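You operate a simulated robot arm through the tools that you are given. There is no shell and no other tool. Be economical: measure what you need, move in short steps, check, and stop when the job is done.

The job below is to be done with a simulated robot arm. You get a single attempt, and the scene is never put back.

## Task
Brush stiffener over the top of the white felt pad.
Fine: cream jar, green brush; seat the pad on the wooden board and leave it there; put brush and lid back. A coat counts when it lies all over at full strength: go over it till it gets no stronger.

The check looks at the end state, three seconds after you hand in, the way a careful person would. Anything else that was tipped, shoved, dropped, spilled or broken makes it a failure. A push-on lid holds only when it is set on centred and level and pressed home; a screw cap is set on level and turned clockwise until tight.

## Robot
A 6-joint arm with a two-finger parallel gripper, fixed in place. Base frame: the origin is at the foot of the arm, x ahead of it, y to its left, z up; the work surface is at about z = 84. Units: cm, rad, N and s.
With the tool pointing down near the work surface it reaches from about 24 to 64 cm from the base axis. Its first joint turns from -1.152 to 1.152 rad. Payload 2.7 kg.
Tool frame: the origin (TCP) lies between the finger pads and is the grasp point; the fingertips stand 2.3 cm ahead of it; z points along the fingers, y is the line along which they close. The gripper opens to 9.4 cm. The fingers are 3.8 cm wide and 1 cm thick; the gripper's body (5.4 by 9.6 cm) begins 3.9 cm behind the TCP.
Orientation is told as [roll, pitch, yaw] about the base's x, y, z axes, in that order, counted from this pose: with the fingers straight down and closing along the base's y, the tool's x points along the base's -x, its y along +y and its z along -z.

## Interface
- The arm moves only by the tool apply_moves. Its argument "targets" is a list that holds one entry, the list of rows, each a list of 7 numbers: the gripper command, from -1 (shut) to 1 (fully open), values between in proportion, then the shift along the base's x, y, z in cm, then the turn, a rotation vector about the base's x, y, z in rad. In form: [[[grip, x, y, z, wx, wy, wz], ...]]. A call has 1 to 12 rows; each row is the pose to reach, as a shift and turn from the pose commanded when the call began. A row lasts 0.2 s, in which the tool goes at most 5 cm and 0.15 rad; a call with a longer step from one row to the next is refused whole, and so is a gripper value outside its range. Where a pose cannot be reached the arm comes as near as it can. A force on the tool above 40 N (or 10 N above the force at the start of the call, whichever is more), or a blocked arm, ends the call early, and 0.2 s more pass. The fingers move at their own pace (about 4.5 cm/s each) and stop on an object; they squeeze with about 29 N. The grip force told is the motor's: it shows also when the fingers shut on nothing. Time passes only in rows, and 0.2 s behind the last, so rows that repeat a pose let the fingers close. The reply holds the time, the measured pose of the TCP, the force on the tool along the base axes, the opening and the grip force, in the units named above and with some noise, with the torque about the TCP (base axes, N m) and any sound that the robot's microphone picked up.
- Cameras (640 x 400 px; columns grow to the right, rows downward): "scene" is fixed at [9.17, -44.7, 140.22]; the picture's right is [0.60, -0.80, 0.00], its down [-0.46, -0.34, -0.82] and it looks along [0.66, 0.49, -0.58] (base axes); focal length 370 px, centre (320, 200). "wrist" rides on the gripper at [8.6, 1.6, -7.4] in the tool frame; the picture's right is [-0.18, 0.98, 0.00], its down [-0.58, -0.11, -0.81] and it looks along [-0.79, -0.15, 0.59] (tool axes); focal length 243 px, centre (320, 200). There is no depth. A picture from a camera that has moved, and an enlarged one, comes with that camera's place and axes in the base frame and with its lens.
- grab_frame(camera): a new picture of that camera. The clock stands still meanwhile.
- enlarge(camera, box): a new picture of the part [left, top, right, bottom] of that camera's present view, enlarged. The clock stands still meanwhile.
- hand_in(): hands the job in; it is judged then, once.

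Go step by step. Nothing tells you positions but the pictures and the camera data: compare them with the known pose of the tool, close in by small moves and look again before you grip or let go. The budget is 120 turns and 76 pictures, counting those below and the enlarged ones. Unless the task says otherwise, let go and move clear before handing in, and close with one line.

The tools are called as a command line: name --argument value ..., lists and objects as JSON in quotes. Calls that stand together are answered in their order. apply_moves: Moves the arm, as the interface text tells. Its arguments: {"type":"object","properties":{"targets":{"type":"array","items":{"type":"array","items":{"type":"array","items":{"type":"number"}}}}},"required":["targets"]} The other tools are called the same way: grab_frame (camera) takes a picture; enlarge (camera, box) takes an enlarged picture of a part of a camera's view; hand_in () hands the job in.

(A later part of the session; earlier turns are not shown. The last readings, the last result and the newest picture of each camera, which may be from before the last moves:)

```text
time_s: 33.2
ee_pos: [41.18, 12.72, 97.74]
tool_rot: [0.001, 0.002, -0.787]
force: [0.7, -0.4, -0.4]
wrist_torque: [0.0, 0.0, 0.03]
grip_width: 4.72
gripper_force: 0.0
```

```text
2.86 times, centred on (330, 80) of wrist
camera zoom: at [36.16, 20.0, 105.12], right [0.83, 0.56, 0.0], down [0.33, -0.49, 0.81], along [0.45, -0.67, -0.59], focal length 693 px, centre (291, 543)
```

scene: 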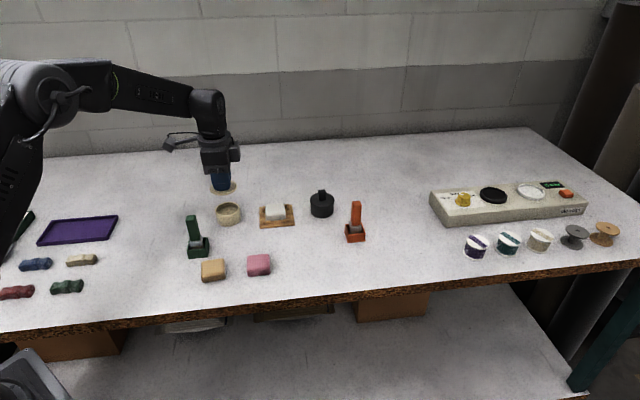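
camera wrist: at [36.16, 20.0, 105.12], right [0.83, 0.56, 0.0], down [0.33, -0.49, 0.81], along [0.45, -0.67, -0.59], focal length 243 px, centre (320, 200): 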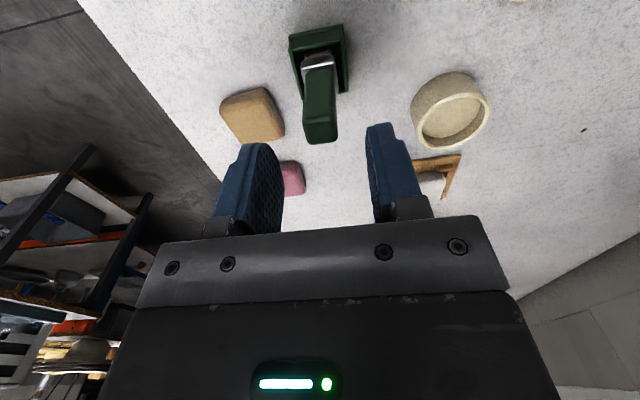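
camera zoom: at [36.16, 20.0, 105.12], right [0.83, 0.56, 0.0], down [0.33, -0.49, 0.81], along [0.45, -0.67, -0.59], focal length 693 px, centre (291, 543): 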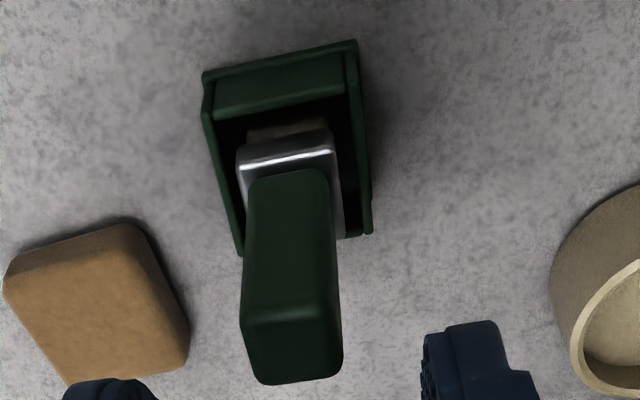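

Handle top at ≈ (41.4,12.4,93.2). Correcting, descending to TCP z ≈ 90.8 and gripping.

apply_moves --targets '[[[0, 0.35, -0.43, 0, 0, 0, 0], [0, 0.35, -0.43, -2, 0, 0, 0], [0, 0.35, -0.43, -4, 0, 0, 0], [0, 0.35, -0.43, -5.5, 0, 0, 0], [0, 0.35, -0.43, -6.9, 0, 0, 0], [0, 0.35, -0.43, -6.9, 0, 0, 0]]]'

grab_frame --camera "wrist"

enlarge --camera "scene" --box '[160, 190, 240, 260]'

```text
time_s: 34.6
ee_pos: [41.42, 12.08, 90.84]
tool_rot: [0.0, -0.001, -0.788]
force: [-0.7, 0.6, 1.0]
wrist_torque: [0.01, 0.03, -0.01]
grip_width: 4.7
gripper_force: 0.0
```

```text
33 pictures are left
camera wrist: at [36.39, 19.5, 98.23], right [0.83, 0.56, 0.0], down [0.33, -0.49, 0.81], along [0.45, -0.67, -0.59], focal length 243 px, centre (320, 200)
```

wrist: 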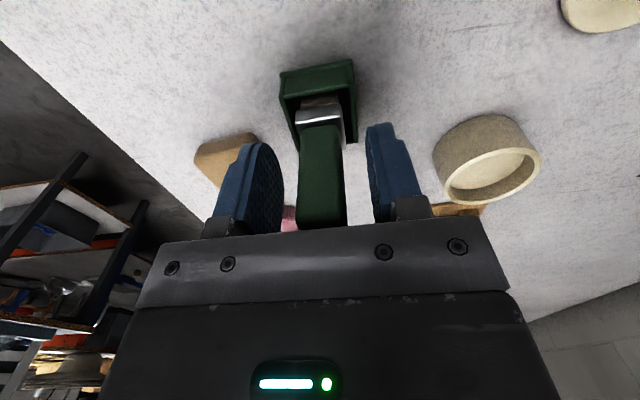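

```text
5.71 times, centred on (200, 225) of scene
camera zoom: at [9.17, -44.7, 140.22], right [0.6, -0.8, 0.0], down [-0.46, -0.34, -0.82], along [0.66, 0.49, -0.58], focal length 2114 px, centre (1006, 57)
```

zoom: 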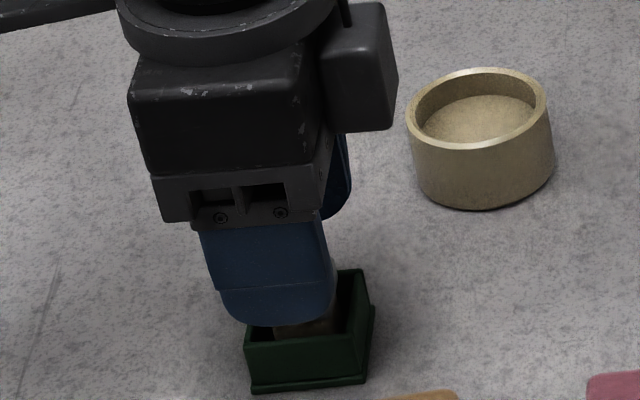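

The handle is between the fingers. Closing and lifting straight up.

apply_moves --targets '[[[-1, 0, 0, 0, 0, 0, 0], [-1, 0, 0, 0, 0, 0, 0], [-1, 0, 0, 0, 0, 0, 0], [-1, 0, 0, 0, 0, 0, 0], [-1, 0, 0, 1.5, 0, 0, 0], [-1, 0, 0, 3.5, 0, 0, 0], [-1, 0, 0, 6, 0, 0, 0], [-1, 0, 0, 9, 0, 0, 0], [-1, 0, 0, 9, 0, 0, 0]]]'

enlarge --camera "scene" --box '[160, 170, 260, 260]'

grab_frame --camera "wrist"

```text
time_s: 36.6
ee_pos: [41.35, 12.17, 99.86]
tool_rot: [-0.001, -0.001, -0.788]
force: [0.2, -0.9, -0.1]
wrist_torque: [-0.01, 0.03, 0.0]
grip_width: 1.93
gripper_force: 28.9
```

```text
4.44 times, centred on (210, 215) of scene
camera zoom: at [9.17, -44.7, 140.22], right [0.6, -0.8, 0.0], down [-0.46, -0.34, -0.82], along [0.66, 0.49, -0.58], focal length 1644 px, centre (809, 133)
```

zoom: 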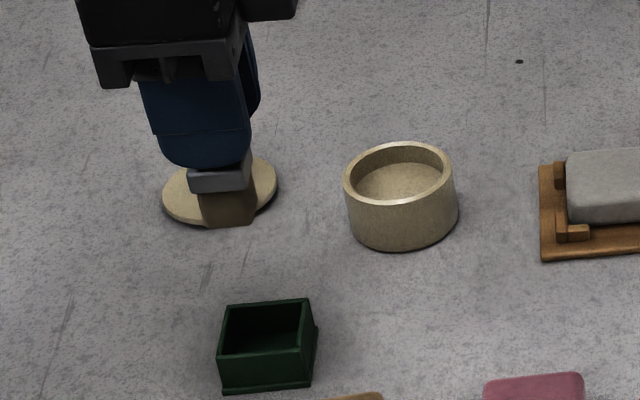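

```text
30 pictures are left
camera wrist: at [36.43, 19.63, 107.16], right [0.83, 0.56, 0.0], down [0.33, -0.49, 0.81], along [0.45, -0.67, -0.59], focal length 243 px, centre (320, 200)
```

wrist: 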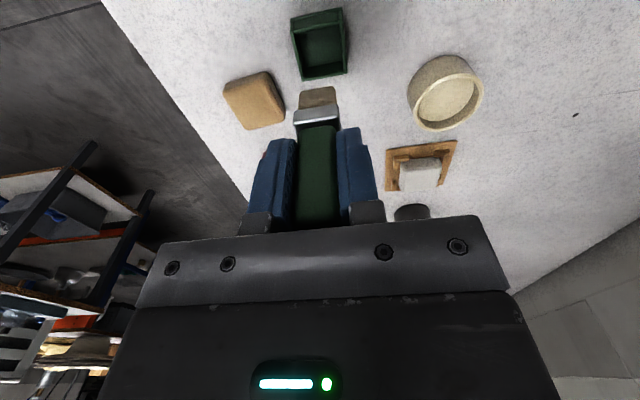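

Brush in hand. Carrying it over the open jar and lowering to just at the rim.

apply_moves --targets '[[[-1, 2, 0.6, 0, 0, 0, 0], [-1, 4.5, 1.4, 0, 0, 0, 0], [-1, 7, 2.2, 0, 0, 0, 0], [-1, 9.5, 3, 0, 0, 0, 0], [-1, 11.4, 3.6, 0, 0, 0, 0], [-1, 11.4, 3.6, -2, 0, 0, 0], [-1, 11.4, 3.6, -4.2, 0, 0, 0], [-1, 11.4, 3.6, -4.2, 0, 0, 0]]]'

enlarge --camera "scene" --box '[195, 180, 265, 235]'

enlarge --camera "wrist" --box '[230, 40, 410, 180]'

```text
time_s: 38.4
ee_pos: [52.96, 15.81, 95.75]
tool_rot: [-0.001, -0.001, -0.789]
force: [0.8, -0.8, 0.5]
wrist_torque: [-0.02, 0.0, -0.02]
grip_width: 1.95
gripper_force: 29.1
```

```text
7.27 times, centred on (230, 208) of scene
camera zoom: at [9.17, -44.7, 140.22], right [0.6, -0.8, 0.0], down [-0.46, -0.34, -0.82], along [0.66, 0.49, -0.58], focal length 2690 px, centre (974, 146)
```

zoom: 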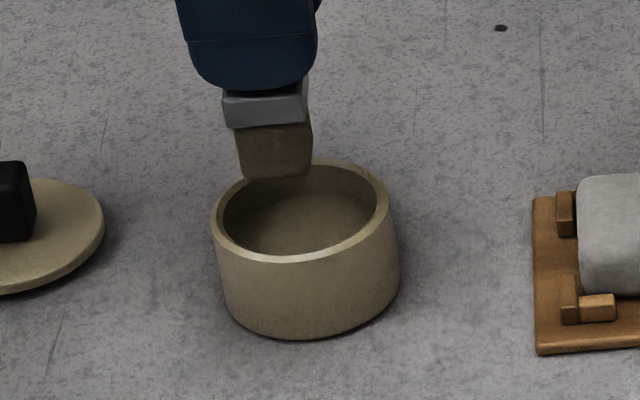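

```text
2.86 times, centred on (320, 110) of wrist
camera zoom: at [47.9, 23.15, 103.14], right [0.83, 0.56, 0.0], down [0.33, -0.49, 0.81], along [0.45, -0.67, -0.59], focal length 693 px, centre (320, 457)
```

zoom: 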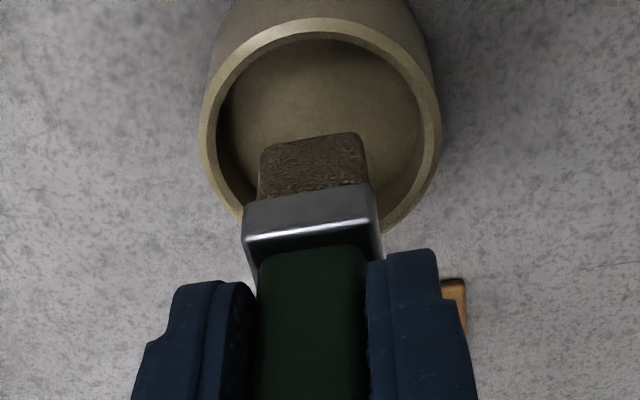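

Brush nearly centred; shifting 0.35 cm toward the jar centre and dipping.

apply_moves --targets '[[[-1, -0.25, 0.25, -1, 0, 0, 0], [-1, -0.25, 0.25, -2, 0, 0, 0], [-1, -0.25, 0.25, -2.6, 0, 0, 0], [-1, -0.25, 0.25, -3.0, 0, 0, 0], [-1, -0.25, 0.25, -3.3, 0, 0, 0], [-1, -0.25, 0.25, -3.5, 0, 0, 0]]]'

enlarge --camera "scene" --box '[195, 180, 265, 235]'

```text
time_s: 39.8
ee_pos: [52.78, 16.01, 92.25]
tool_rot: [0.003, -0.002, -0.787]
force: [-4.8, -5.5, 23.0]
wrist_torque: [-0.28, 0.33, 0.02]
grip_width: 1.99
gripper_force: 28.8
```

```text
7.27 times, centred on (230, 208) of scene
camera zoom: at [9.12, -44.72, 140.21], right [0.6, -0.8, 0.0], down [-0.46, -0.34, -0.82], along [0.66, 0.49, -0.58], focal length 2690 px, centre (974, 146)
```

zoom: 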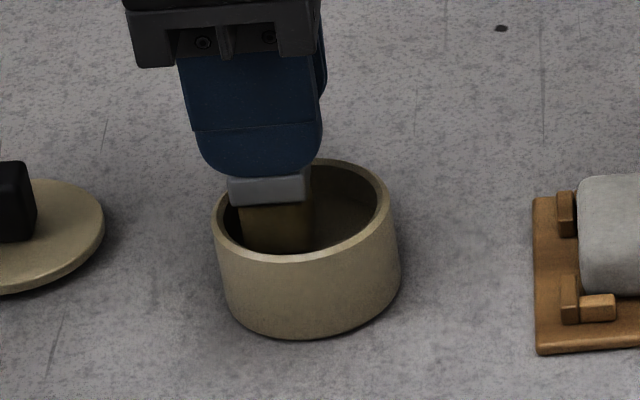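

The bristles met the contents with 23 N. Raising to see whether they are loaded.

apply_moves --targets '[[[-1, 0, 0, 0.4, 0, 0, 0], [-1, 0.2, 0, 0.4, 0, 0, 0], [-1, -0.2, 0, 0.4, 0, 0, 0], [-1, 0, 0, 0.5, 0, 0, 0], [-1, 0, 0, 2, 0, 0, 0], [-1, 0, 0, 4, 0, 0, 0], [-1, 0, 0, 6.5, 0, 0, 0], [-1, 0, 0, 6.5, 0, 0, 0]]]'

enlarge --camera "scene" --box '[195, 160, 265, 225]'

```text
time_s: 41.6
ee_pos: [52.66, 16.12, 98.67]
tool_rot: [0.0, 0.001, -0.787]
force: [0.0, -0.7, -0.9]
wrist_torque: [-0.01, -0.02, 0.05]
grip_width: 1.93
gripper_force: 28.9
```

```text
6.15 times, centred on (230, 192) of scene
camera zoom: at [9.17, -44.7, 140.22], right [0.6, -0.8, 0.0], down [-0.46, -0.34, -0.82], along [0.66, 0.49, -0.58], focal length 2277 px, centre (874, 246)
```

zoom: 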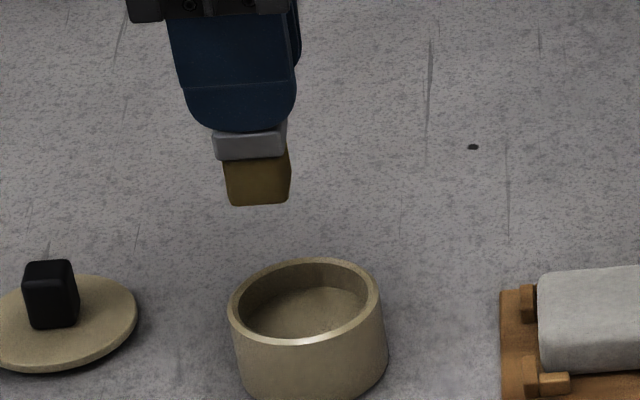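

The bristles turned amber: loaded. Moving over the pad centre and lowering toward contact.

apply_moves --targets '[[[-1, 2, -2.2, 0, 0, 0, 0], [-1, 4, -4.4, 0, 0, 0, 0], [-1, 6, -6.6, 0, 0, 0, 0], [-1, 7.9, -8.75, -1, 0, 0, 0], [-1, 7.9, -8.75, -3, 0, 0, 0], [-1, 7.9, -8.75, -4.5, 0, 0, 0], [-1, 7.9, -8.75, -5.1, 0, 0, 0], [-1, 7.9, -8.75, -5.1, 0, 0, 0]]]'

enlarge --camera "scene" --box '[245, 175, 325, 235]'

enlarge --camera "wrist" --box '[230, 40, 410, 180]'

```text
time_s: 43.4
ee_pos: [60.43, 7.23, 93.53]
tool_rot: [0.001, 0.0, -0.786]
force: [-0.1, -1.2, 0.0]
wrist_torque: [-0.02, -0.03, 0.01]
grip_width: 1.97
gripper_force: 29.0
```

```text
6.67 times, centred on (285, 205) of scene
camera zoom: at [9.17, -44.7, 140.22], right [0.6, -0.8, 0.0], down [-0.46, -0.34, -0.82], along [0.66, 0.49, -0.58], focal length 2466 px, centre (553, 167)
```

zoom: 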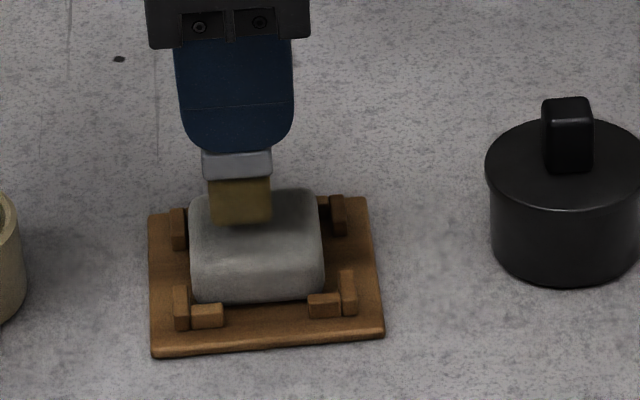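

```text
2.86 times, centred on (320, 110) of wrist
camera zoom: at [55.47, 14.61, 100.93], right [0.83, 0.56, 0.0], down [0.33, -0.49, 0.81], along [0.45, -0.67, -0.59], focal length 693 px, centre (320, 457)
```

zoom: 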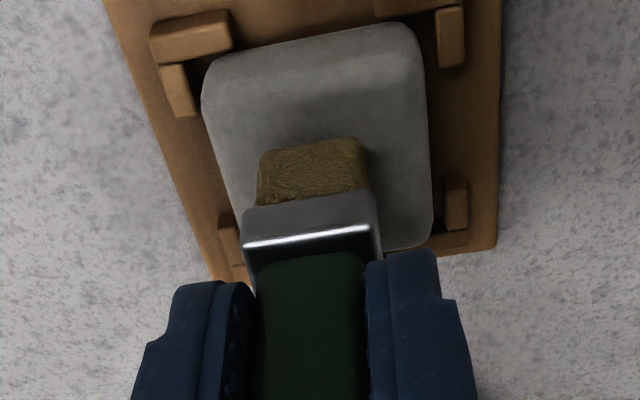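

Bristles hover ~0.5 cm above the pad. Lowering to light contact.

apply_moves --targets '[[[-1, 0.05, -0.05, -0.2, 0, 0, 0], [-1, 0.05, -0.05, -0.4, 0, 0, 0], [-1, 0.05, -0.05, -0.55, 0, 0, 0], [-1, 0.05, -0.05, -0.65, 0, 0, 0]]]'

```text
time_s: 44.4
ee_pos: [60.64, 7.27, 92.81]
tool_rot: [0.0, 0.0, -0.788]
force: [0.0, -0.2, 0.7]
wrist_torque: [-0.03, 0.01, -0.02]
grip_width: 1.94
gripper_force: 28.7
```

apply_moves --targets '[[[-1, 0, 0, -0.1, 0, 0, 0], [-1, 0, 0, -0.2, 0, 0, 0], [-1, 0, 0, -0.25, 0, 0, 0]]]'

```text
time_s: 45.2
ee_pos: [60.66, 7.35, 92.83]
tool_rot: [0.004, -0.002, -0.788]
force: [-1.7, 1.4, 17.7]
wrist_torque: [0.09, 0.22, 0.01]
grip_width: 1.96
gripper_force: 29.3
```

Contact at TCP z ≈ 92.8. Easing to a light pressure and starting a first set of strokes.

apply_moves --targets '[[[-1, -0.99, 0.99, 0.12, 0, 0, 0], [-1, -2.05, -0.07, 0.12, 0, 0, 0], [-1, -0.99, 0.99, 0.12, 0, 0, 0], [-1, 0.07, 2.05, 0.12, 0, 0, 0], [-1, 0.71, 1.41, 0.12, 0, 0, 0], [-1, -0.35, 0.35, 0.12, 0, 0, 0], [-1, -1.41, -0.71, 0.12, 0, 0, 0], [-1, -0.71, -1.41, 0.12, 0, 0, 0], [-1, 0.35, -0.35, 0.12, 0, 0, 0], [-1, 1.41, 0.71, 0.12, 0, 0, 0], [-1, 2.05, 0.07, 0.12, 0, 0, 0], [-1, 0.99, -0.99, 0.12, 0, 0, 0]]]'

enlarge --camera "wrist" --box '[230, 40, 410, 180]'

enlarge --camera "scene" --box '[245, 175, 325, 235]'

```text
time_s: 47.8
ee_pos: [61.65, 6.37, 92.85]
tool_rot: [0.002, 0.0, -0.788]
force: [4.1, 2.3, 10.4]
wrist_torque: [0.13, -0.21, -0.06]
grip_width: 1.97
gripper_force: 28.7
```

```text
2.86 times, centred on (320, 110) of wrist
camera zoom: at [56.62, 13.68, 100.19], right [0.83, 0.56, 0.0], down [0.33, -0.49, 0.81], along [0.46, -0.67, -0.59], focal length 693 px, centre (320, 457)
```

zoom: 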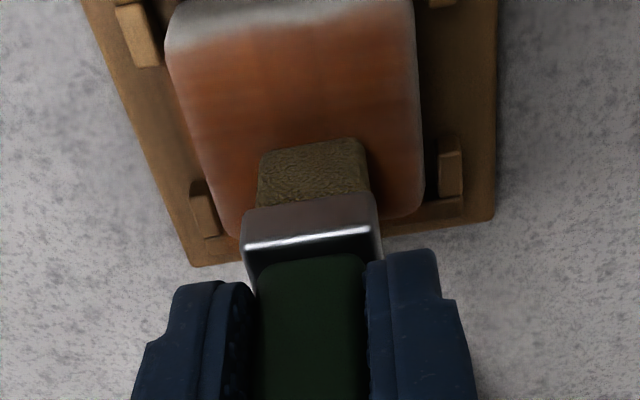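

```text
6.67 times, centred on (285, 205) of scene
camera zoom: at [9.16, -44.69, 140.22], right [0.6, -0.8, 0.0], down [-0.46, -0.34, -0.82], along [0.66, 0.49, -0.58], focal length 2466 px, centre (553, 167)
```

zoom: 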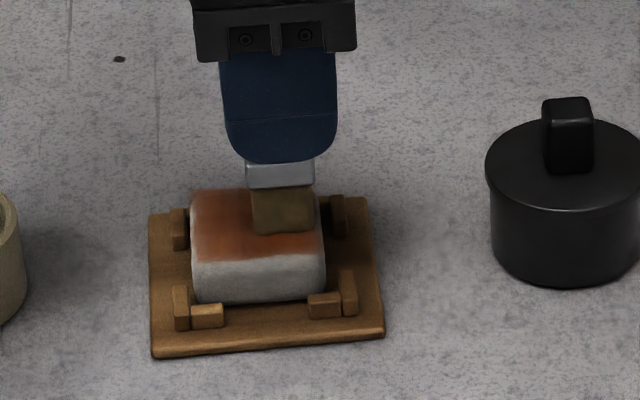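

A rust-coloured coat is building up well. Continuing with cross strokes including the edges.

apply_moves --targets '[[[-1, -0.92, -1.2, 0, 0, 0, 0], [-1, -2.05, -0.07, 0, 0, 0, 0], [-1, -3.32, 1.2, 0, 0, 0, 0], [-1, -2.62, 1.91, 0, 0, 0, 0], [-1, -1.34, 0.64, 0, 0, 0, 0], [-1, -0.21, -0.49, 0, 0, 0, 0], [-1, 0.49, 0.21, 0, 0, 0, 0], [-1, -0.64, 1.34, 0, 0, 0, 0], [-1, -1.91, 2.62, 0, 0, 0, 0], [-1, -1.2, 3.32, 0, 0, 0, 0], [-1, 0.07, 2.05, 0, 0, 0, 0], [-1, 1.2, 0.92, 0, 0, 0, 0]]]'

apply_moves --targets '[[[-1, 0, 0, 1, 0, 0, 0], [-1, 0, 0, 3, 0, 0, 0], [-1, -2, 2.4, 6, 0, 0, 0], [-1, -4, 4.8, 6, 0, 0, 0], [-1, -6, 6.6, 6, 0, 0, 0], [-1, -8, 8, 6, 0, 0, 0], [-1, -9.9, 8.1, 6, 0, 0, 0], [-1, -9.9, 8.1, 6, 0, 0, 0]]]'

enlarge --camera "scene" --box '[195, 160, 315, 235]'

```text
time_s: 50.4
ee_pos: [62.93, 7.29, 92.65]
tool_rot: [0.001, 0.001, -0.786]
force: [-2.6, 5.0, 12.9]
wrist_torque: [0.31, 0.18, -0.06]
grip_width: 1.95
gripper_force: 29.2
```

```text
time_s: 52.2
ee_pos: [52.93, 15.43, 98.66]
tool_rot: [-0.002, 0.0, -0.786]
force: [-0.8, 0.1, -0.5]
wrist_torque: [0.01, 0.0, -0.01]
grip_width: 1.96
gripper_force: 29.0
```

```text
5.33 times, centred on (255, 198) of scene
camera zoom: at [9.17, -44.7, 140.22], right [0.6, -0.8, 0.0], down [-0.46, -0.34, -0.82], along [0.66, 0.49, -0.58], focal length 1973 px, centre (667, 213)
```

zoom: 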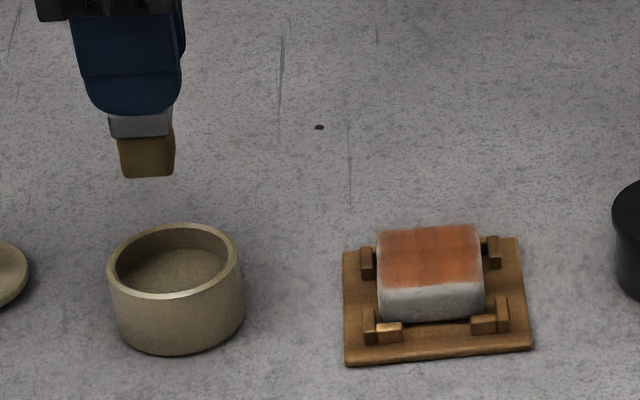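

The coat is visible but not yet uniform. Re-dipping in the jar.

apply_moves --targets '[[[-1, -0.3, 0.6, 0, 0, 0, 0], [-1, -0.3, 0.6, -2, 0, 0, 0], [-1, -0.3, 0.6, -4, 0, 0, 0], [-1, -0.3, 0.6, -5.4, 0, 0, 0], [-1, -0.3, 0.6, -6.0, 0, 0, 0], [-1, -0.3, 0.6, -6.25, 0, 0, 0], [-1, -0.1, 0.6, -6.2, 0, 0, 0], [-1, -0.5, 0.6, -6.2, 0, 0, 0], [-1, -0.3, 0.6, -4.5, 0, 0, 0], [-1, -0.3, 0.6, -2, 0, 0, 0], [-1, -0.3, 0.6, 0, 0, 0, 0]]]'

enlarge --camera "scene" --box '[195, 160, 315, 235]'

enlarge --camera "scene" --box '[260, 195, 300, 227]'

```text
time_s: 54.6
ee_pos: [52.64, 15.93, 98.71]
tool_rot: [0.0, 0.0, -0.786]
force: [0.7, -0.3, -0.8]
wrist_torque: [0.02, 0.01, 0.0]
grip_width: 1.95
gripper_force: 29.1
```

```text
5.33 times, centred on (255, 198) of scene
camera zoom: at [9.17, -44.7, 140.22], right [0.6, -0.8, 0.0], down [-0.46, -0.34, -0.82], along [0.66, 0.49, -0.58], focal length 1973 px, centre (667, 213)
```

zoom: 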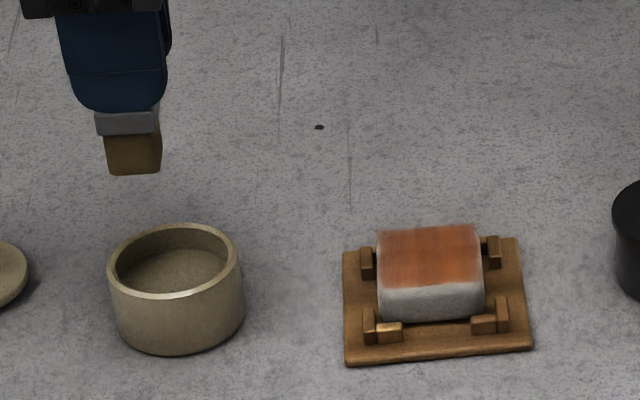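

```text
12.50 times, centred on (280, 211) of scene
camera zoom: at [9.17, -44.7, 140.22], right [0.6, -0.8, 0.0], down [-0.46, -0.34, -0.82], along [0.66, 0.49, -0.58], focal length 4624 px, centre (820, 62)
```

zoom: 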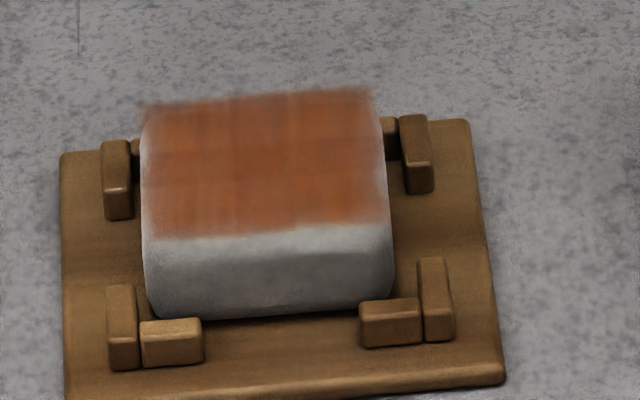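

Coverage is good; edges slightly weaker and strength may still grow. Second coat with wider strokes.

apply_moves --targets '[[[-1, 2, -2.2, 0, 0, 0, 0], [-1, 4, -4.4, 0, 0, 0, 0], [-1, 6, -6.6, -1, 0, 0, 0], [-1, 8.01, -8.63, -2.5, 0, 0, 0], [-1, 8.01, -8.63, -4.5, 0, 0, 0], [-1, 8.01, -8.63, -5.8, 0, 0, 0]]]'

apply_moves --targets '[[[-1, -2.62, 0.07, -0.25, 0, 0, 0], [-1, -1.34, 1.34, -0.25, 0, 0, 0], [-1, -0.07, 2.62, -0.25, 0, 0, 0], [-1, 0.85, 1.7, -0.25, 0, 0, 0], [-1, -0.42, 0.42, -0.25, 0, 0, 0], [-1, -1.7, -0.85, -0.25, 0, 0, 0], [-1, -0.85, -1.7, -0.25, 0, 0, 0], [-1, 0.42, -0.42, -0.25, 0, 0, 0], [-1, 1.7, 0.85, -0.25, 0, 0, 0], [-1, 2.62, -0.07, -0.25, 0, 0, 0], [-1, 1.34, -1.34, -0.25, 0, 0, 0], [-1, 0.07, -2.62, -0.25, 0, 0, 0]]]'

apply_moves --targets '[[[-1, -1.34, 1.35, 0, 0, 0, 0], [-1, -2.69, 2.69, 0, 0, 0, 0], [-1, -1.84, 3.54, 0, 0, 0, 0], [-1, -0.49, 2.2, 0, 0, 0, 0], [-1, 0.85, 0.85, 0, 0, 0, 0], [-1, 1.7, 1.7, 0, 0, 0, 0], [-1, 0.35, 3.04, 0, 0, 0, 0], [-1, -0.99, 4.39, 0, 0, 0, 0], [-1, -0.14, 5.24, 0, 0, 0, 0], [-1, 1.2, 3.89, 0, 0, 0, 0], [-1, 2.55, 2.55, 0, 0, 0, 0]]]'

enlarge --camera "wrist" --box '[210, 20, 410, 180]'

```text
time_s: 56.0
ee_pos: [60.58, 7.24, 92.79]
tool_rot: [0.0, 0.001, -0.788]
force: [0.4, 0.2, -0.4]
wrist_torque: [0.01, -0.01, 0.01]
grip_width: 1.97
gripper_force: 28.7
```

```text
time_s: 58.6
ee_pos: [60.77, 4.68, 92.65]
tool_rot: [0.0, 0.0, -0.79]
force: [1.7, 1.7, 5.9]
wrist_torque: [0.12, -0.15, 0.02]
grip_width: 1.95
gripper_force: 29.2
```

```text
time_s: 61.0
ee_pos: [63.24, 7.49, 92.75]
tool_rot: [0.003, 0.0, -0.788]
force: [-2.9, 5.3, 9.7]
wrist_torque: [0.2, 0.17, 0.0]
grip_width: 1.95
gripper_force: 29.0
```

```text
2.50 times, centred on (310, 100) of wrist
camera zoom: at [58.24, 14.77, 100.13], right [0.83, 0.56, 0.0], down [0.33, -0.49, 0.81], along [0.46, -0.67, -0.59], focal length 606 px, centre (345, 450)
```

zoom: 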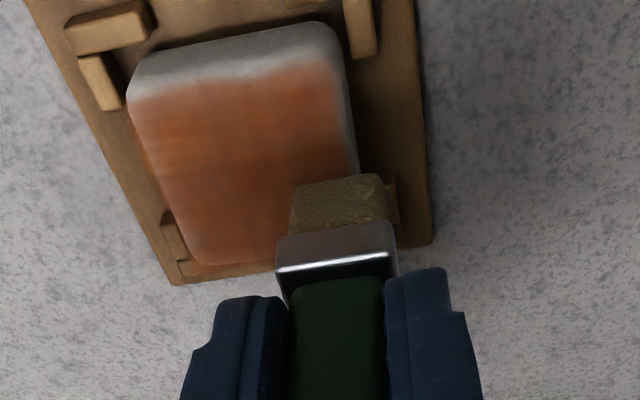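

A bit pale along the near and right edges. Dipping a third time and looking straight after.

apply_moves --targets '[[[-1, 0, 0, 3, 0, 0, 0], [-1, -2.5, 2, 6.05, 0, 0, 0], [-1, -5, 4.1, 6.05, 0, 0, 0], [-1, -7.5, 6.2, 6.05, 0, 0, 0], [-1, -10, 8.3, 6.05, 0, 0, 0], [-1, -10.63, 8.7, 6.05, 0, 0, 0], [-1, -10.63, 8.7, 6.05, 0, 0, 0]]]'

apply_moves --targets '[[[-1, 0, 0, -2, 0, 0, 0], [-1, 0, 0, -4, 0, 0, 0], [-1, 0, 0, -5.4, 0, 0, 0], [-1, 0, 0, -6.0, 0, 0, 0], [-1, 0, 0, -6.3, 0, 0, 0], [-1, 0.2, 0, -6.25, 0, 0, 0], [-1, -0.2, 0, -6.25, 0, 0, 0], [-1, 0, 0, -6.25, 0, 0, 0], [-1, 0, 0, -4.5, 0, 0, 0], [-1, 0, 0, -2, 0, 0, 0], [-1, 0, 0, 0, 0, 0, 0]]]'

enlarge --camera "scene" --box '[195, 160, 315, 235]'

enlarge --camera "scene" --box '[260, 195, 300, 227]'

```text
time_s: 62.6
ee_pos: [52.66, 15.77, 98.71]
tool_rot: [0.001, -0.002, -0.788]
force: [-0.2, 0.5, -0.3]
wrist_torque: [0.01, 0.02, -0.02]
grip_width: 1.94
gripper_force: 28.6
```

```text
time_s: 65.0
ee_pos: [52.61, 15.92, 98.7]
tool_rot: [0.0, -0.001, -0.788]
force: [-0.8, -1.0, -0.3]
wrist_torque: [-0.01, 0.01, 0.01]
grip_width: 1.95
gripper_force: 29.2
```

```text
5.33 times, centred on (255, 198) of scene
camera zoom: at [9.17, -44.7, 140.22], right [0.6, -0.8, 0.0], down [-0.46, -0.34, -0.82], along [0.66, 0.49, -0.58], focal length 1973 px, centre (667, 213)
```

zoom: 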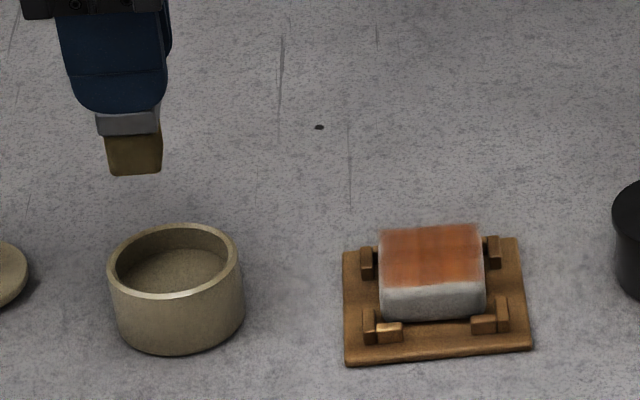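

```text
12.50 times, centred on (280, 211) of scene
camera zoom: at [9.17, -44.7, 140.22], right [0.6, -0.8, 0.0], down [-0.46, -0.34, -0.82], along [0.66, 0.49, -0.58], focal length 4624 px, centre (820, 62)
```

zoom: 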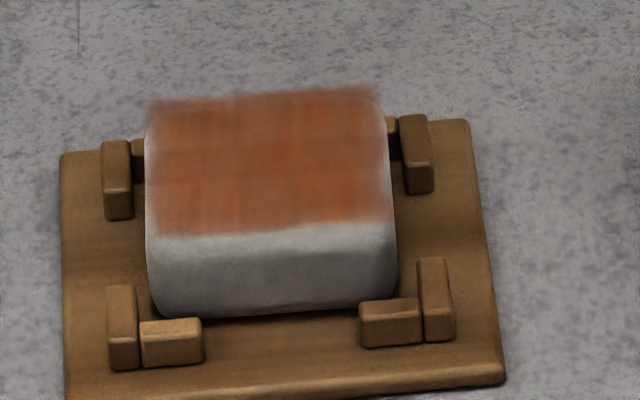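

Third coat with denser strokes at in-between lanes.

apply_moves --targets '[[[-1, 2, -2.2, 0, 0, 0, 0], [-1, 4, -4.4, 0, 0, 0, 0], [-1, 6, -6.6, -1, 0, 0, 0], [-1, 8.01, -8.63, -2.5, 0, 0, 0], [-1, 8.01, -8.63, -4.5, 0, 0, 0], [-1, 8.01, -8.63, -5.8, 0, 0, 0]]]'

apply_moves --targets '[[[-1, -2.4, 0, -0.28, 0, 0, 0], [-1, -1.2, 1.2, -0.28, 0, 0, 0], [-1, 0, 2.4, -0.28, 0, 0, 0], [-1, 0.6, 1.8, -0.28, 0, 0, 0], [-1, -0.6, 0.6, -0.28, 0, 0, 0], [-1, -1.8, -0.6, -0.28, 0, 0, 0], [-1, -1.2, -1.2, -0.28, 0, 0, 0], [-1, 0, 0, -0.28, 0, 0, 0], [-1, 1.2, 1.2, -0.28, 0, 0, 0], [-1, 1.8, 0.6, -0.28, 0, 0, 0], [-1, 0.6, -0.6, -0.28, 0, 0, 0], [-1, -0.6, -1.8, -0.28, 0, 0, 0]]]'

apply_moves --targets '[[[-1, 0.6, -0.6, 0, 0, 0, 0], [-1, 1.8, 0.6, 0, 0, 0, 0], [-1, 3, 1.8, 0, 0, 0, 0], [-1, 1.8, 3, 0, 0, 0, 0], [-1, 0.6, 4.2, 0, 0, 0, 0], [-1, 0, 3.6, 0, 0, 0, 0], [-1, 1.2, 2.4, 0, 0, 0, 0], [-1, 2.4, 1.2, 0, 0, 0, 0], [-1, 1.2, 0, 0, 0, 0, 0], [-1, 0, 1.2, 0, 0, 0, 0], [-1, -1.2, 2.4, 0, 0, 0, 0], [-1, -1.8, 1.8, 0, 0, 0, 0]]]'

apply_moves --targets '[[[-1, 1.2, -1.2, 0, 0, 0, 0], [-1, 2.4, -2.4, 0, 0, 0, 0], [-1, 1.2, -1.2, 0, 0, 0, 0], [-1, 0, 0, 0, 0, 0, 0], [-1, 0, 0, 2, 0, 0, 0], [-1, -1, 2, 5, 0, 0, 0], [-1, -2.5, 4.5, 6.08, 0, 0, 0], [-1, -4, 6.5, 6.08, 0, 0, 0], [-1, -5.61, 8.63, 6.08, 0, 0, 0], [-1, -5.61, 8.63, 6.08, 0, 0, 0]]]'

enlarge --camera "scene" --box '[260, 195, 300, 227]'

```text
time_s: 66.4
ee_pos: [60.71, 7.4, 92.96]
tool_rot: [0.001, -0.002, -0.787]
force: [0.6, -0.7, -0.1]
wrist_torque: [0.01, 0.0, 0.0]
grip_width: 1.91
gripper_force: 28.1
```

```text
time_s: 69.0
ee_pos: [59.97, 5.47, 92.73]
tool_rot: [0.006, 0.0, -0.788]
force: [3.2, 2.7, 9.0]
wrist_torque: [0.17, -0.22, 0.02]
grip_width: 1.93
gripper_force: 28.8
```

```text
time_s: 71.6
ee_pos: [58.37, 7.41, 92.59]
tool_rot: [0.003, 0.001, -0.787]
force: [2.9, 3.8, 11.7]
wrist_torque: [0.23, -0.27, 0.03]
grip_width: 1.94
gripper_force: 29.1
```

```text
time_s: 73.8
ee_pos: [52.63, 15.93, 98.52]
tool_rot: [-0.001, 0.0, -0.786]
force: [-0.4, -0.4, 0.0]
wrist_torque: [0.01, -0.02, -0.03]
grip_width: 1.96
gripper_force: 29.1
```

```text
12.50 times, centred on (280, 211) of scene
camera zoom: at [9.17, -44.7, 140.22], right [0.6, -0.8, 0.0], down [-0.46, -0.34, -0.82], along [0.66, 0.49, -0.58], focal length 4624 px, centre (820, 62)
```

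zoom: 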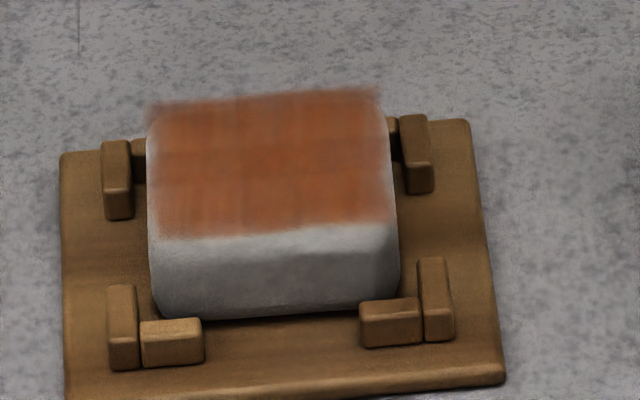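

More uniform. One more dip and coat, starting at the paler front edge, to make sure it no longer gains strength.

apply_moves --targets '[[[-1, 0, 0, -2, 0, 0, 0], [-1, 0, 0, -4, 0, 0, 0], [-1, 0, 0, -5.4, 0, 0, 0], [-1, 0, 0, -6.0, 0, 0, 0], [-1, 0, 0, -6.3, 0, 0, 0], [-1, 0.2, 0, -6.25, 0, 0, 0], [-1, -0.2, 0, -6.25, 0, 0, 0], [-1, 0, 0, -6.25, 0, 0, 0], [-1, 0, 0, -4.5, 0, 0, 0], [-1, 0, 0, -2, 0, 0, 0], [-1, 0, 0, 0, 0, 0, 0]]]'

apply_moves --targets '[[[-1, 2, -2.2, 0, 0, 0, 0], [-1, 4, -4.4, 0, 0, 0, 0], [-1, 6, -6.6, -1, 0, 0, 0], [-1, 8.01, -8.63, -2.5, 0, 0, 0], [-1, 8.01, -8.63, -4.5, 0, 0, 0], [-1, 8.01, -8.63, -5.8, 0, 0, 0]]]'

apply_moves --targets '[[[-1, -2.55, 0, -0.3, 0, 0, 0], [-1, -1.27, -1.27, -0.3, 0, 0, 0], [-1, 0, -2.55, -0.3, 0, 0, 0], [-1, 0.64, -1.91, -0.3, 0, 0, 0], [-1, -0.64, -0.64, -0.3, 0, 0, 0], [-1, -1.91, 0.64, -0.3, 0, 0, 0], [-1, -1.27, 1.27, -0.3, 0, 0, 0], [-1, 0, 0, -0.3, 0, 0, 0], [-1, 1.27, -1.27, -0.3, 0, 0, 0], [-1, 1.91, -0.64, -0.3, 0, 0, 0], [-1, 0.64, 0.64, -0.3, 0, 0, 0], [-1, -0.64, 1.91, -0.3, 0, 0, 0]]]'

apply_moves --targets '[[[-1, 0.64, 0.64, 0, 0, 0, 0], [-1, 1.91, -0.64, 0, 0, 0, 0], [-1, 3.19, -1.91, 0, 0, 0, 0], [-1, 1.91, -3.18, 0, 0, 0, 0], [-1, 0.64, -4.46, 0, 0, 0, 0], [-1, 0, -3.82, 0, 0, 0, 0], [-1, 1.28, -2.55, 0, 0, 0, 0], [-1, 2.55, -1.27, 0, 0, 0, 0], [-1, 1.28, 0, 0, 0, 0, 0], [-1, 0, -1.27, 0, 0, 0, 0], [-1, -1.27, -2.55, 0, 0, 0, 0], [-1, -1.91, -1.91, 0, 0, 0, 0]]]'

apply_moves --targets '[[[-1, 1.28, 1.27, 0, 0, 0, 0], [-1, 2.55, 2.55, 0, 0, 0, 0], [-1, 2.55, 2.55, 2, 0, 0, 0], [-1, 1, 4, 5, 0, 0, 0], [-1, -1, 5.5, 6.1, 0, 0, 0], [-1, -3.2, 7, 6.1, 0, 0, 0], [-1, -5.46, 8.63, 6.1, 0, 0, 0], [-1, -5.46, 8.63, 6.1, 0, 0, 0]]]'

enlarge --camera "scene" --box '[260, 195, 300, 227]'

```text
time_s: 76.2
ee_pos: [52.73, 15.98, 98.73]
tool_rot: [0.0, -0.002, -0.787]
force: [0.6, 0.0, 0.8]
wrist_torque: [0.02, -0.02, -0.02]
grip_width: 1.92
gripper_force: 28.6
```

```text
time_s: 77.6
ee_pos: [60.69, 7.4, 92.71]
tool_rot: [0.0, 0.0, -0.786]
force: [0.1, -0.1, -0.3]
wrist_torque: [0.01, 0.01, 0.0]
grip_width: 1.94
gripper_force: 29.3
```

```text
time_s: 80.2
ee_pos: [59.93, 9.31, 92.51]
tool_rot: [0.0, 0.001, -0.786]
force: [1.9, -2.1, 7.5]
wrist_torque: [-0.21, -0.17, 0.02]
grip_width: 1.95
gripper_force: 29.5
```

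```text
time_s: 82.8
ee_pos: [58.02, 7.16, 92.68]
tool_rot: [0.0, -0.003, -0.787]
force: [1.6, -2.4, 5.8]
wrist_torque: [-0.19, -0.16, -0.02]
grip_width: 1.93
gripper_force: 29.0
```

```text
time_s: 84.6
ee_pos: [52.65, 15.95, 98.58]
tool_rot: [0.0, 0.0, -0.786]
force: [-0.3, 0.4, 0.1]
wrist_torque: [-0.02, 0.03, -0.01]
grip_width: 1.95
gripper_force: 29.5
```

```text
12.50 times, centred on (280, 211) of scene
camera zoom: at [9.17, -44.7, 140.22], right [0.6, -0.8, 0.0], down [-0.46, -0.34, -0.82], along [0.66, 0.49, -0.58], focal length 4624 px, centre (820, 62)
```

zoom: 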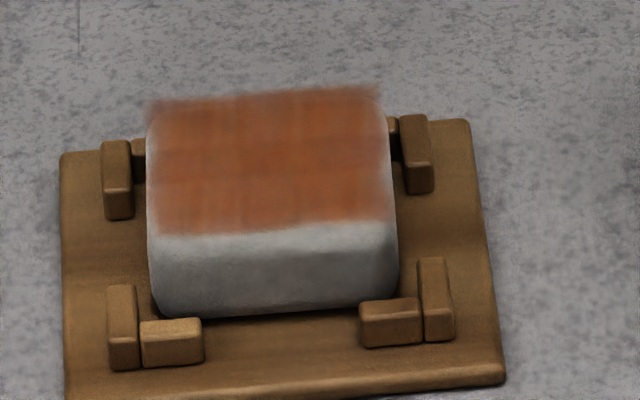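

Looks saturated with the felt grain showing. I'll do one more coat to confirm there's no further gain, ending with a close wrist view.

apply_moves --targets '[[[-1, 0, 0, -2, 0, 0, 0], [-1, 0, 0, -4, 0, 0, 0], [-1, 0, 0, -5.4, 0, 0, 0], [-1, 0, 0, -6.0, 0, 0, 0], [-1, 0, 0, -6.3, 0, 0, 0], [-1, 0.2, 0, -6.25, 0, 0, 0], [-1, -0.2, 0, -6.25, 0, 0, 0], [-1, 0, 0, -6.25, 0, 0, 0], [-1, 0, 0, -4.5, 0, 0, 0], [-1, 0, 0, -2, 0, 0, 0], [-1, 0, 0, 0, 0, 0, 0]]]'

apply_moves --targets '[[[-1, 2, -2.2, 0, 0, 0, 0], [-1, 4, -4.4, 0, 0, 0, 0], [-1, 6, -6.6, -1, 0, 0, 0], [-1, 8.01, -8.63, -2.5, 0, 0, 0], [-1, 8.01, -8.63, -4.5, 0, 0, 0], [-1, 8.01, -8.63, -5.8, 0, 0, 0]]]'

apply_moves --targets '[[[-1, -2.62, 0.07, -0.3, 0, 0, 0], [-1, -1.34, 1.34, -0.3, 0, 0, 0], [-1, -0.07, 2.62, -0.3, 0, 0, 0], [-1, 0.6, 1.8, -0.3, 0, 0, 0], [-1, -0.6, 0.6, -0.3, 0, 0, 0], [-1, -1.8, -0.6, -0.3, 0, 0, 0], [-1, -1.2, -1.2, -0.3, 0, 0, 0], [-1, 0, 0, -0.3, 0, 0, 0], [-1, 1.2, 1.2, -0.3, 0, 0, 0], [-1, 1.8, 0.6, -0.3, 0, 0, 0], [-1, 0.6, -0.6, -0.3, 0, 0, 0], [-1, -0.6, -1.8, -0.3, 0, 0, 0]]]'

apply_moves --targets '[[[-1, 0.67, -0.75, 0, 0, 0, 0], [-1, 1.8, 0.6, 0, 0, 0, 0], [-1, 3.1, 1.8, 0, 0, 0, 0], [-1, 1.87, 3.07, 0, 0, 0, 0], [-1, 0.6, 4.3, 0, 0, 0, 0], [-1, 0, 3.6, 0, 0, 0, 0], [-1, 1.2, 2.4, 0, 0, 0, 0], [-1, 2.4, 1.2, 0, 0, 0, 0], [-1, 1.2, 0, 0, 0, 0, 0], [-1, 0, 1.2, 0, 0, 0, 0], [-1, -1.2, 2.4, 0, 0, 0, 0], [-1, -1.9, 1.8, 0, 0, 0, 0]]]'

apply_moves --targets '[[[-1, 1.2, -1.3, 0, 0, 0, 0], [-1, 2.5, -2.5, 0, 0, 0, 0], [-1, 3.7, -1.2, 0, 0, 0, 0], [-1, 3.7, -1.2, 2, 0, 0, 0], [-1, 4.5, -2, 4, 0, 0, 0], [-1, 5, -2.5, 4, 0, 0, 0], [-1, 5, -2.5, 4, 0, 0, 0]]]'

enlarge --camera "wrist" --box '[210, 0, 410, 140]'

enlarge --camera "scene" --box '[260, 195, 300, 227]'

```text
time_s: 87.0
ee_pos: [52.49, 16.02, 98.78]
tool_rot: [0.0, 0.001, -0.786]
force: [1.0, -0.2, -0.2]
wrist_torque: [0.01, 0.0, -0.01]
grip_width: 1.93
gripper_force: 28.9
```

```text
time_s: 88.4
ee_pos: [60.63, 7.38, 92.73]
tool_rot: [-0.001, -0.001, -0.786]
force: [-0.1, -0.6, 0.3]
wrist_torque: [0.0, 0.0, -0.01]
grip_width: 1.96
gripper_force: 29.0
```

```text
time_s: 91.0
ee_pos: [59.99, 5.48, 92.67]
tool_rot: [0.004, -0.002, -0.787]
force: [1.8, 0.7, 6.3]
wrist_torque: [0.06, -0.15, -0.03]
grip_width: 1.94
gripper_force: 29.2
```

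```text
time_s: 93.6
ee_pos: [58.06, 7.41, 92.57]
tool_rot: [0.0, 0.001, -0.786]
force: [0.7, 1.6, 7.7]
wrist_torque: [0.15, -0.15, 0.04]
grip_width: 1.95
gripper_force: 29.3
```

```text
time_s: 95.2
ee_pos: [63.13, 4.81, 96.59]
tool_rot: [0.001, 0.001, -0.787]
force: [-0.2, -0.6, -0.6]
wrist_torque: [0.03, 0.01, 0.01]
grip_width: 1.95
gripper_force: 29.2
```

```text
2.86 times, centred on (310, 70) of wrist
camera zoom: at [58.13, 12.2, 103.93], right [0.83, 0.56, 0.0], down [0.33, -0.49, 0.81], along [0.45, -0.67, -0.59], focal length 693 px, centre (349, 571)
```

zoom: 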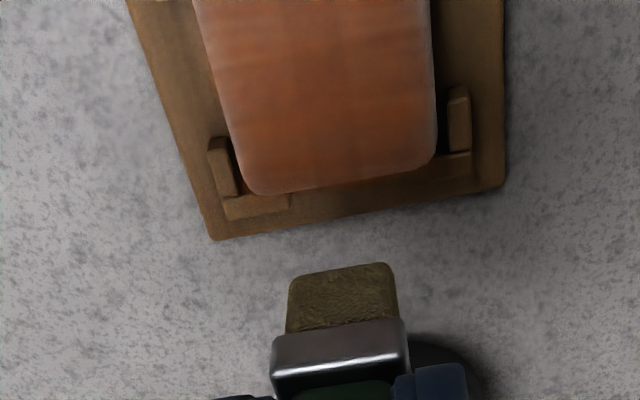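

```text
12.50 times, centred on (280, 211) of scene
camera zoom: at [9.17, -44.7, 140.22], right [0.6, -0.8, 0.0], down [-0.46, -0.34, -0.82], along [0.66, 0.49, -0.58], focal length 4624 px, centre (820, 62)
```

zoom: 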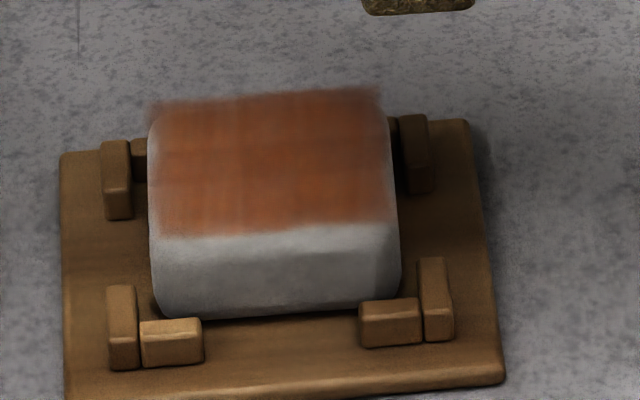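

No gain between the last two coats, so the coat is at full strength. Returning the brush above its holder.

apply_moves --targets '[[[-1, -2, 0.7, 2, 0, 0, 0], [-1, -5.5, 1.9, 3.5, 0, 0, 0], [-1, -9.5, 3.2, 3.5, 0, 0, 0], [-1, -13.5, 4.6, 3.5, 0, 0, 0], [-1, -17.5, 6, 3.5, 0, 0, 0], [-1, -20.5, 6.9, 3.5, 0, 0, 0], [-1, -21.72, 7.33, 3.5, 0, 0, 0], [-1, -21.72, 7.33, 1.5, 0, 0, 0], [-1, -21.72, 7.33, -0.5, 0, 0, 0], [-1, -21.72, 7.33, -1.2, 0, 0, 0], [-1, -21.72, 7.33, -1.2, 0, 0, 0]]]'

enlarge --camera "scene" --box '[160, 195, 240, 260]'

enlarge --camera "wrist" --box '[230, 20, 410, 160]'

```text
time_s: 97.6
ee_pos: [41.39, 12.11, 95.36]
tool_rot: [0.0, 0.001, -0.787]
force: [1.2, 0.4, -0.6]
wrist_torque: [0.0, 0.02, 0.02]
grip_width: 1.94
gripper_force: 28.5
```

```text
6.15 times, centred on (200, 228) of scene
camera zoom: at [9.17, -44.7, 140.22], right [0.6, -0.8, 0.0], down [-0.46, -0.34, -0.82], along [0.66, 0.49, -0.58], focal length 2277 px, centre (1058, 31)
```

zoom: 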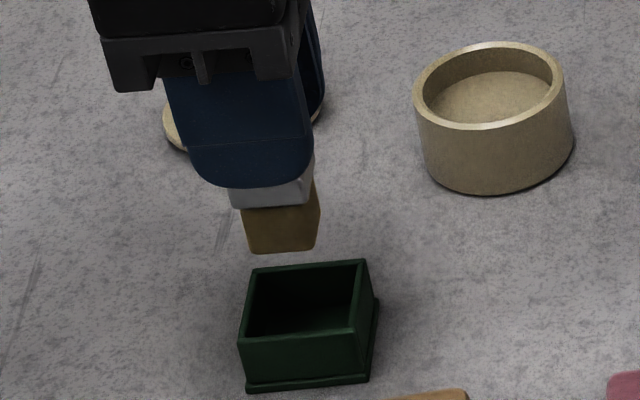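

```text
2.86 times, centred on (320, 90) of wrist
camera zoom: at [36.37, 19.52, 102.79], right [0.83, 0.56, 0.0], down [0.33, -0.49, 0.81], along [0.45, -0.67, -0.59], focal length 693 px, centre (320, 514)
```

zoom: 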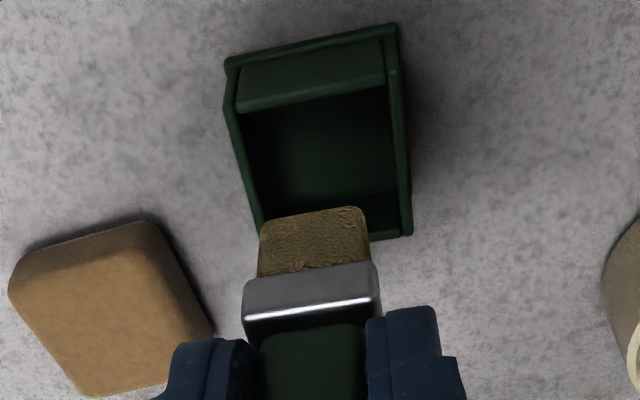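

Aligned with the original pose. Lowering the brush into the holder.

apply_moves --targets '[[[-1, 0.02, 0, -1.5, 0, 0, 0], [-1, 0.02, 0, -3, 0, 0, 0], [-1, 0.02, 0, -3.9, 0, 0, 0], [-1, 0.02, 0, -4.2, 0, 0, 0], [-1, 0.02, 0, -4.4, 0, 0, 0], [-1, 0.02, 0, -4.55, 0, 0, 0]]]'

```text
time_s: 99.0
ee_pos: [41.51, 12.1, 90.9]
tool_rot: [0.001, 0.001, -0.787]
force: [-0.6, -0.1, -0.7]
wrist_torque: [-0.03, 0.0, 0.0]
grip_width: 1.96
gripper_force: 29.1
```

apply_moves --targets '[[[-1, 0, 0, -0.1, 0, 0, 0], [-1, 0, 0, -0.2, 0, 0, 0], [-1, 0, 0, -0.28, 0, 0, 0], [-1, 0, 0, -0.35, 0, 0, 0]]]'

```text
time_s: 100.0
ee_pos: [41.39, 12.14, 90.46]
tool_rot: [0.002, 0.0, -0.786]
force: [0.6, -0.3, 0.1]
wrist_torque: [0.0, 0.03, -0.01]
grip_width: 1.95
gripper_force: 28.9
```

apply_moves --targets '[[[-1, 0, 0, -0.1, 0, 0, 0], [-1, 0, 0, -0.2, 0, 0, 0], [-1, 0, 0, -0.3, 0, 0, 0], [-1, 0, 0, -0.4, 0, 0, 0]]]'

enlarge --camera "scene" --box '[160, 195, 240, 260]'

```text
time_s: 101.0
ee_pos: [41.47, 12.1, 90.21]
tool_rot: [0.001, -0.002, -0.785]
force: [-5.6, -2.7, 23.1]
wrist_torque: [-0.21, 0.18, -0.04]
grip_width: 1.96
gripper_force: 28.7
```

```text
6.15 times, centred on (200, 228) of scene
camera zoom: at [9.13, -44.71, 140.22], right [0.6, -0.8, 0.0], down [-0.46, -0.34, -0.82], along [0.66, 0.49, -0.58], focal length 2277 px, centre (1058, 31)
```

zoom: 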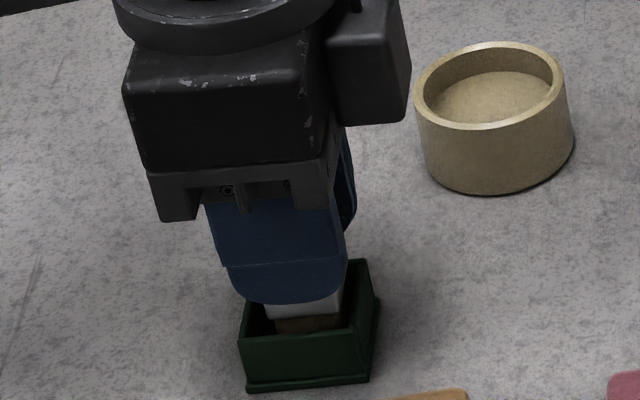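

The brush stands on the holder floor. Relaxing, releasing and rising.

apply_moves --targets '[[[-1, 0, 0, 0.25, 0, 0, 0], [-1, 0, 0, 0.25, 0, 0, 0], [-0.4, 0, 0, 0.25, 0, 0, 0], [-0.2, 0, 0, 0.25, 0, 0, 0], [-0.2, 0, 0, 0.25, 0, 0, 0], [-0.1, 0, 0, 1.5, 0, 0, 0], [-0.1, 0, 0, 4, 0, 0, 0], [-0.1, 0, 0, 8, 0, 0, 0], [-0.1, 0, 0, 12, 0, 0, 0], [-0.1, 0, 0, 12, 0, 0, 0]]]'

enlarge --camera "scene" --box '[145, 185, 245, 265]'

```text
time_s: 103.2
ee_pos: [41.36, 12.02, 102.12]
tool_rot: [0.0, 0.001, -0.787]
force: [0.2, 0.6, 0.4]
wrist_torque: [0.02, -0.01, 0.03]
grip_width: 4.25
gripper_force: 0.1
```

```text
5.00 times, centred on (195, 225) of scene
camera zoom: at [9.17, -44.7, 140.22], right [0.6, -0.8, 0.0], down [-0.46, -0.34, -0.82], along [0.66, 0.49, -0.58], focal length 1850 px, centre (945, 75)
```

zoom: 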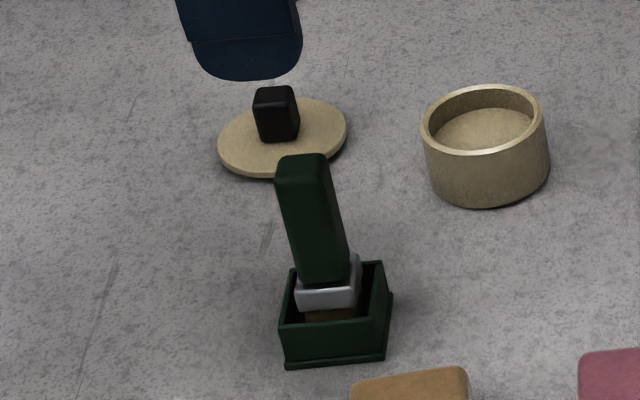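

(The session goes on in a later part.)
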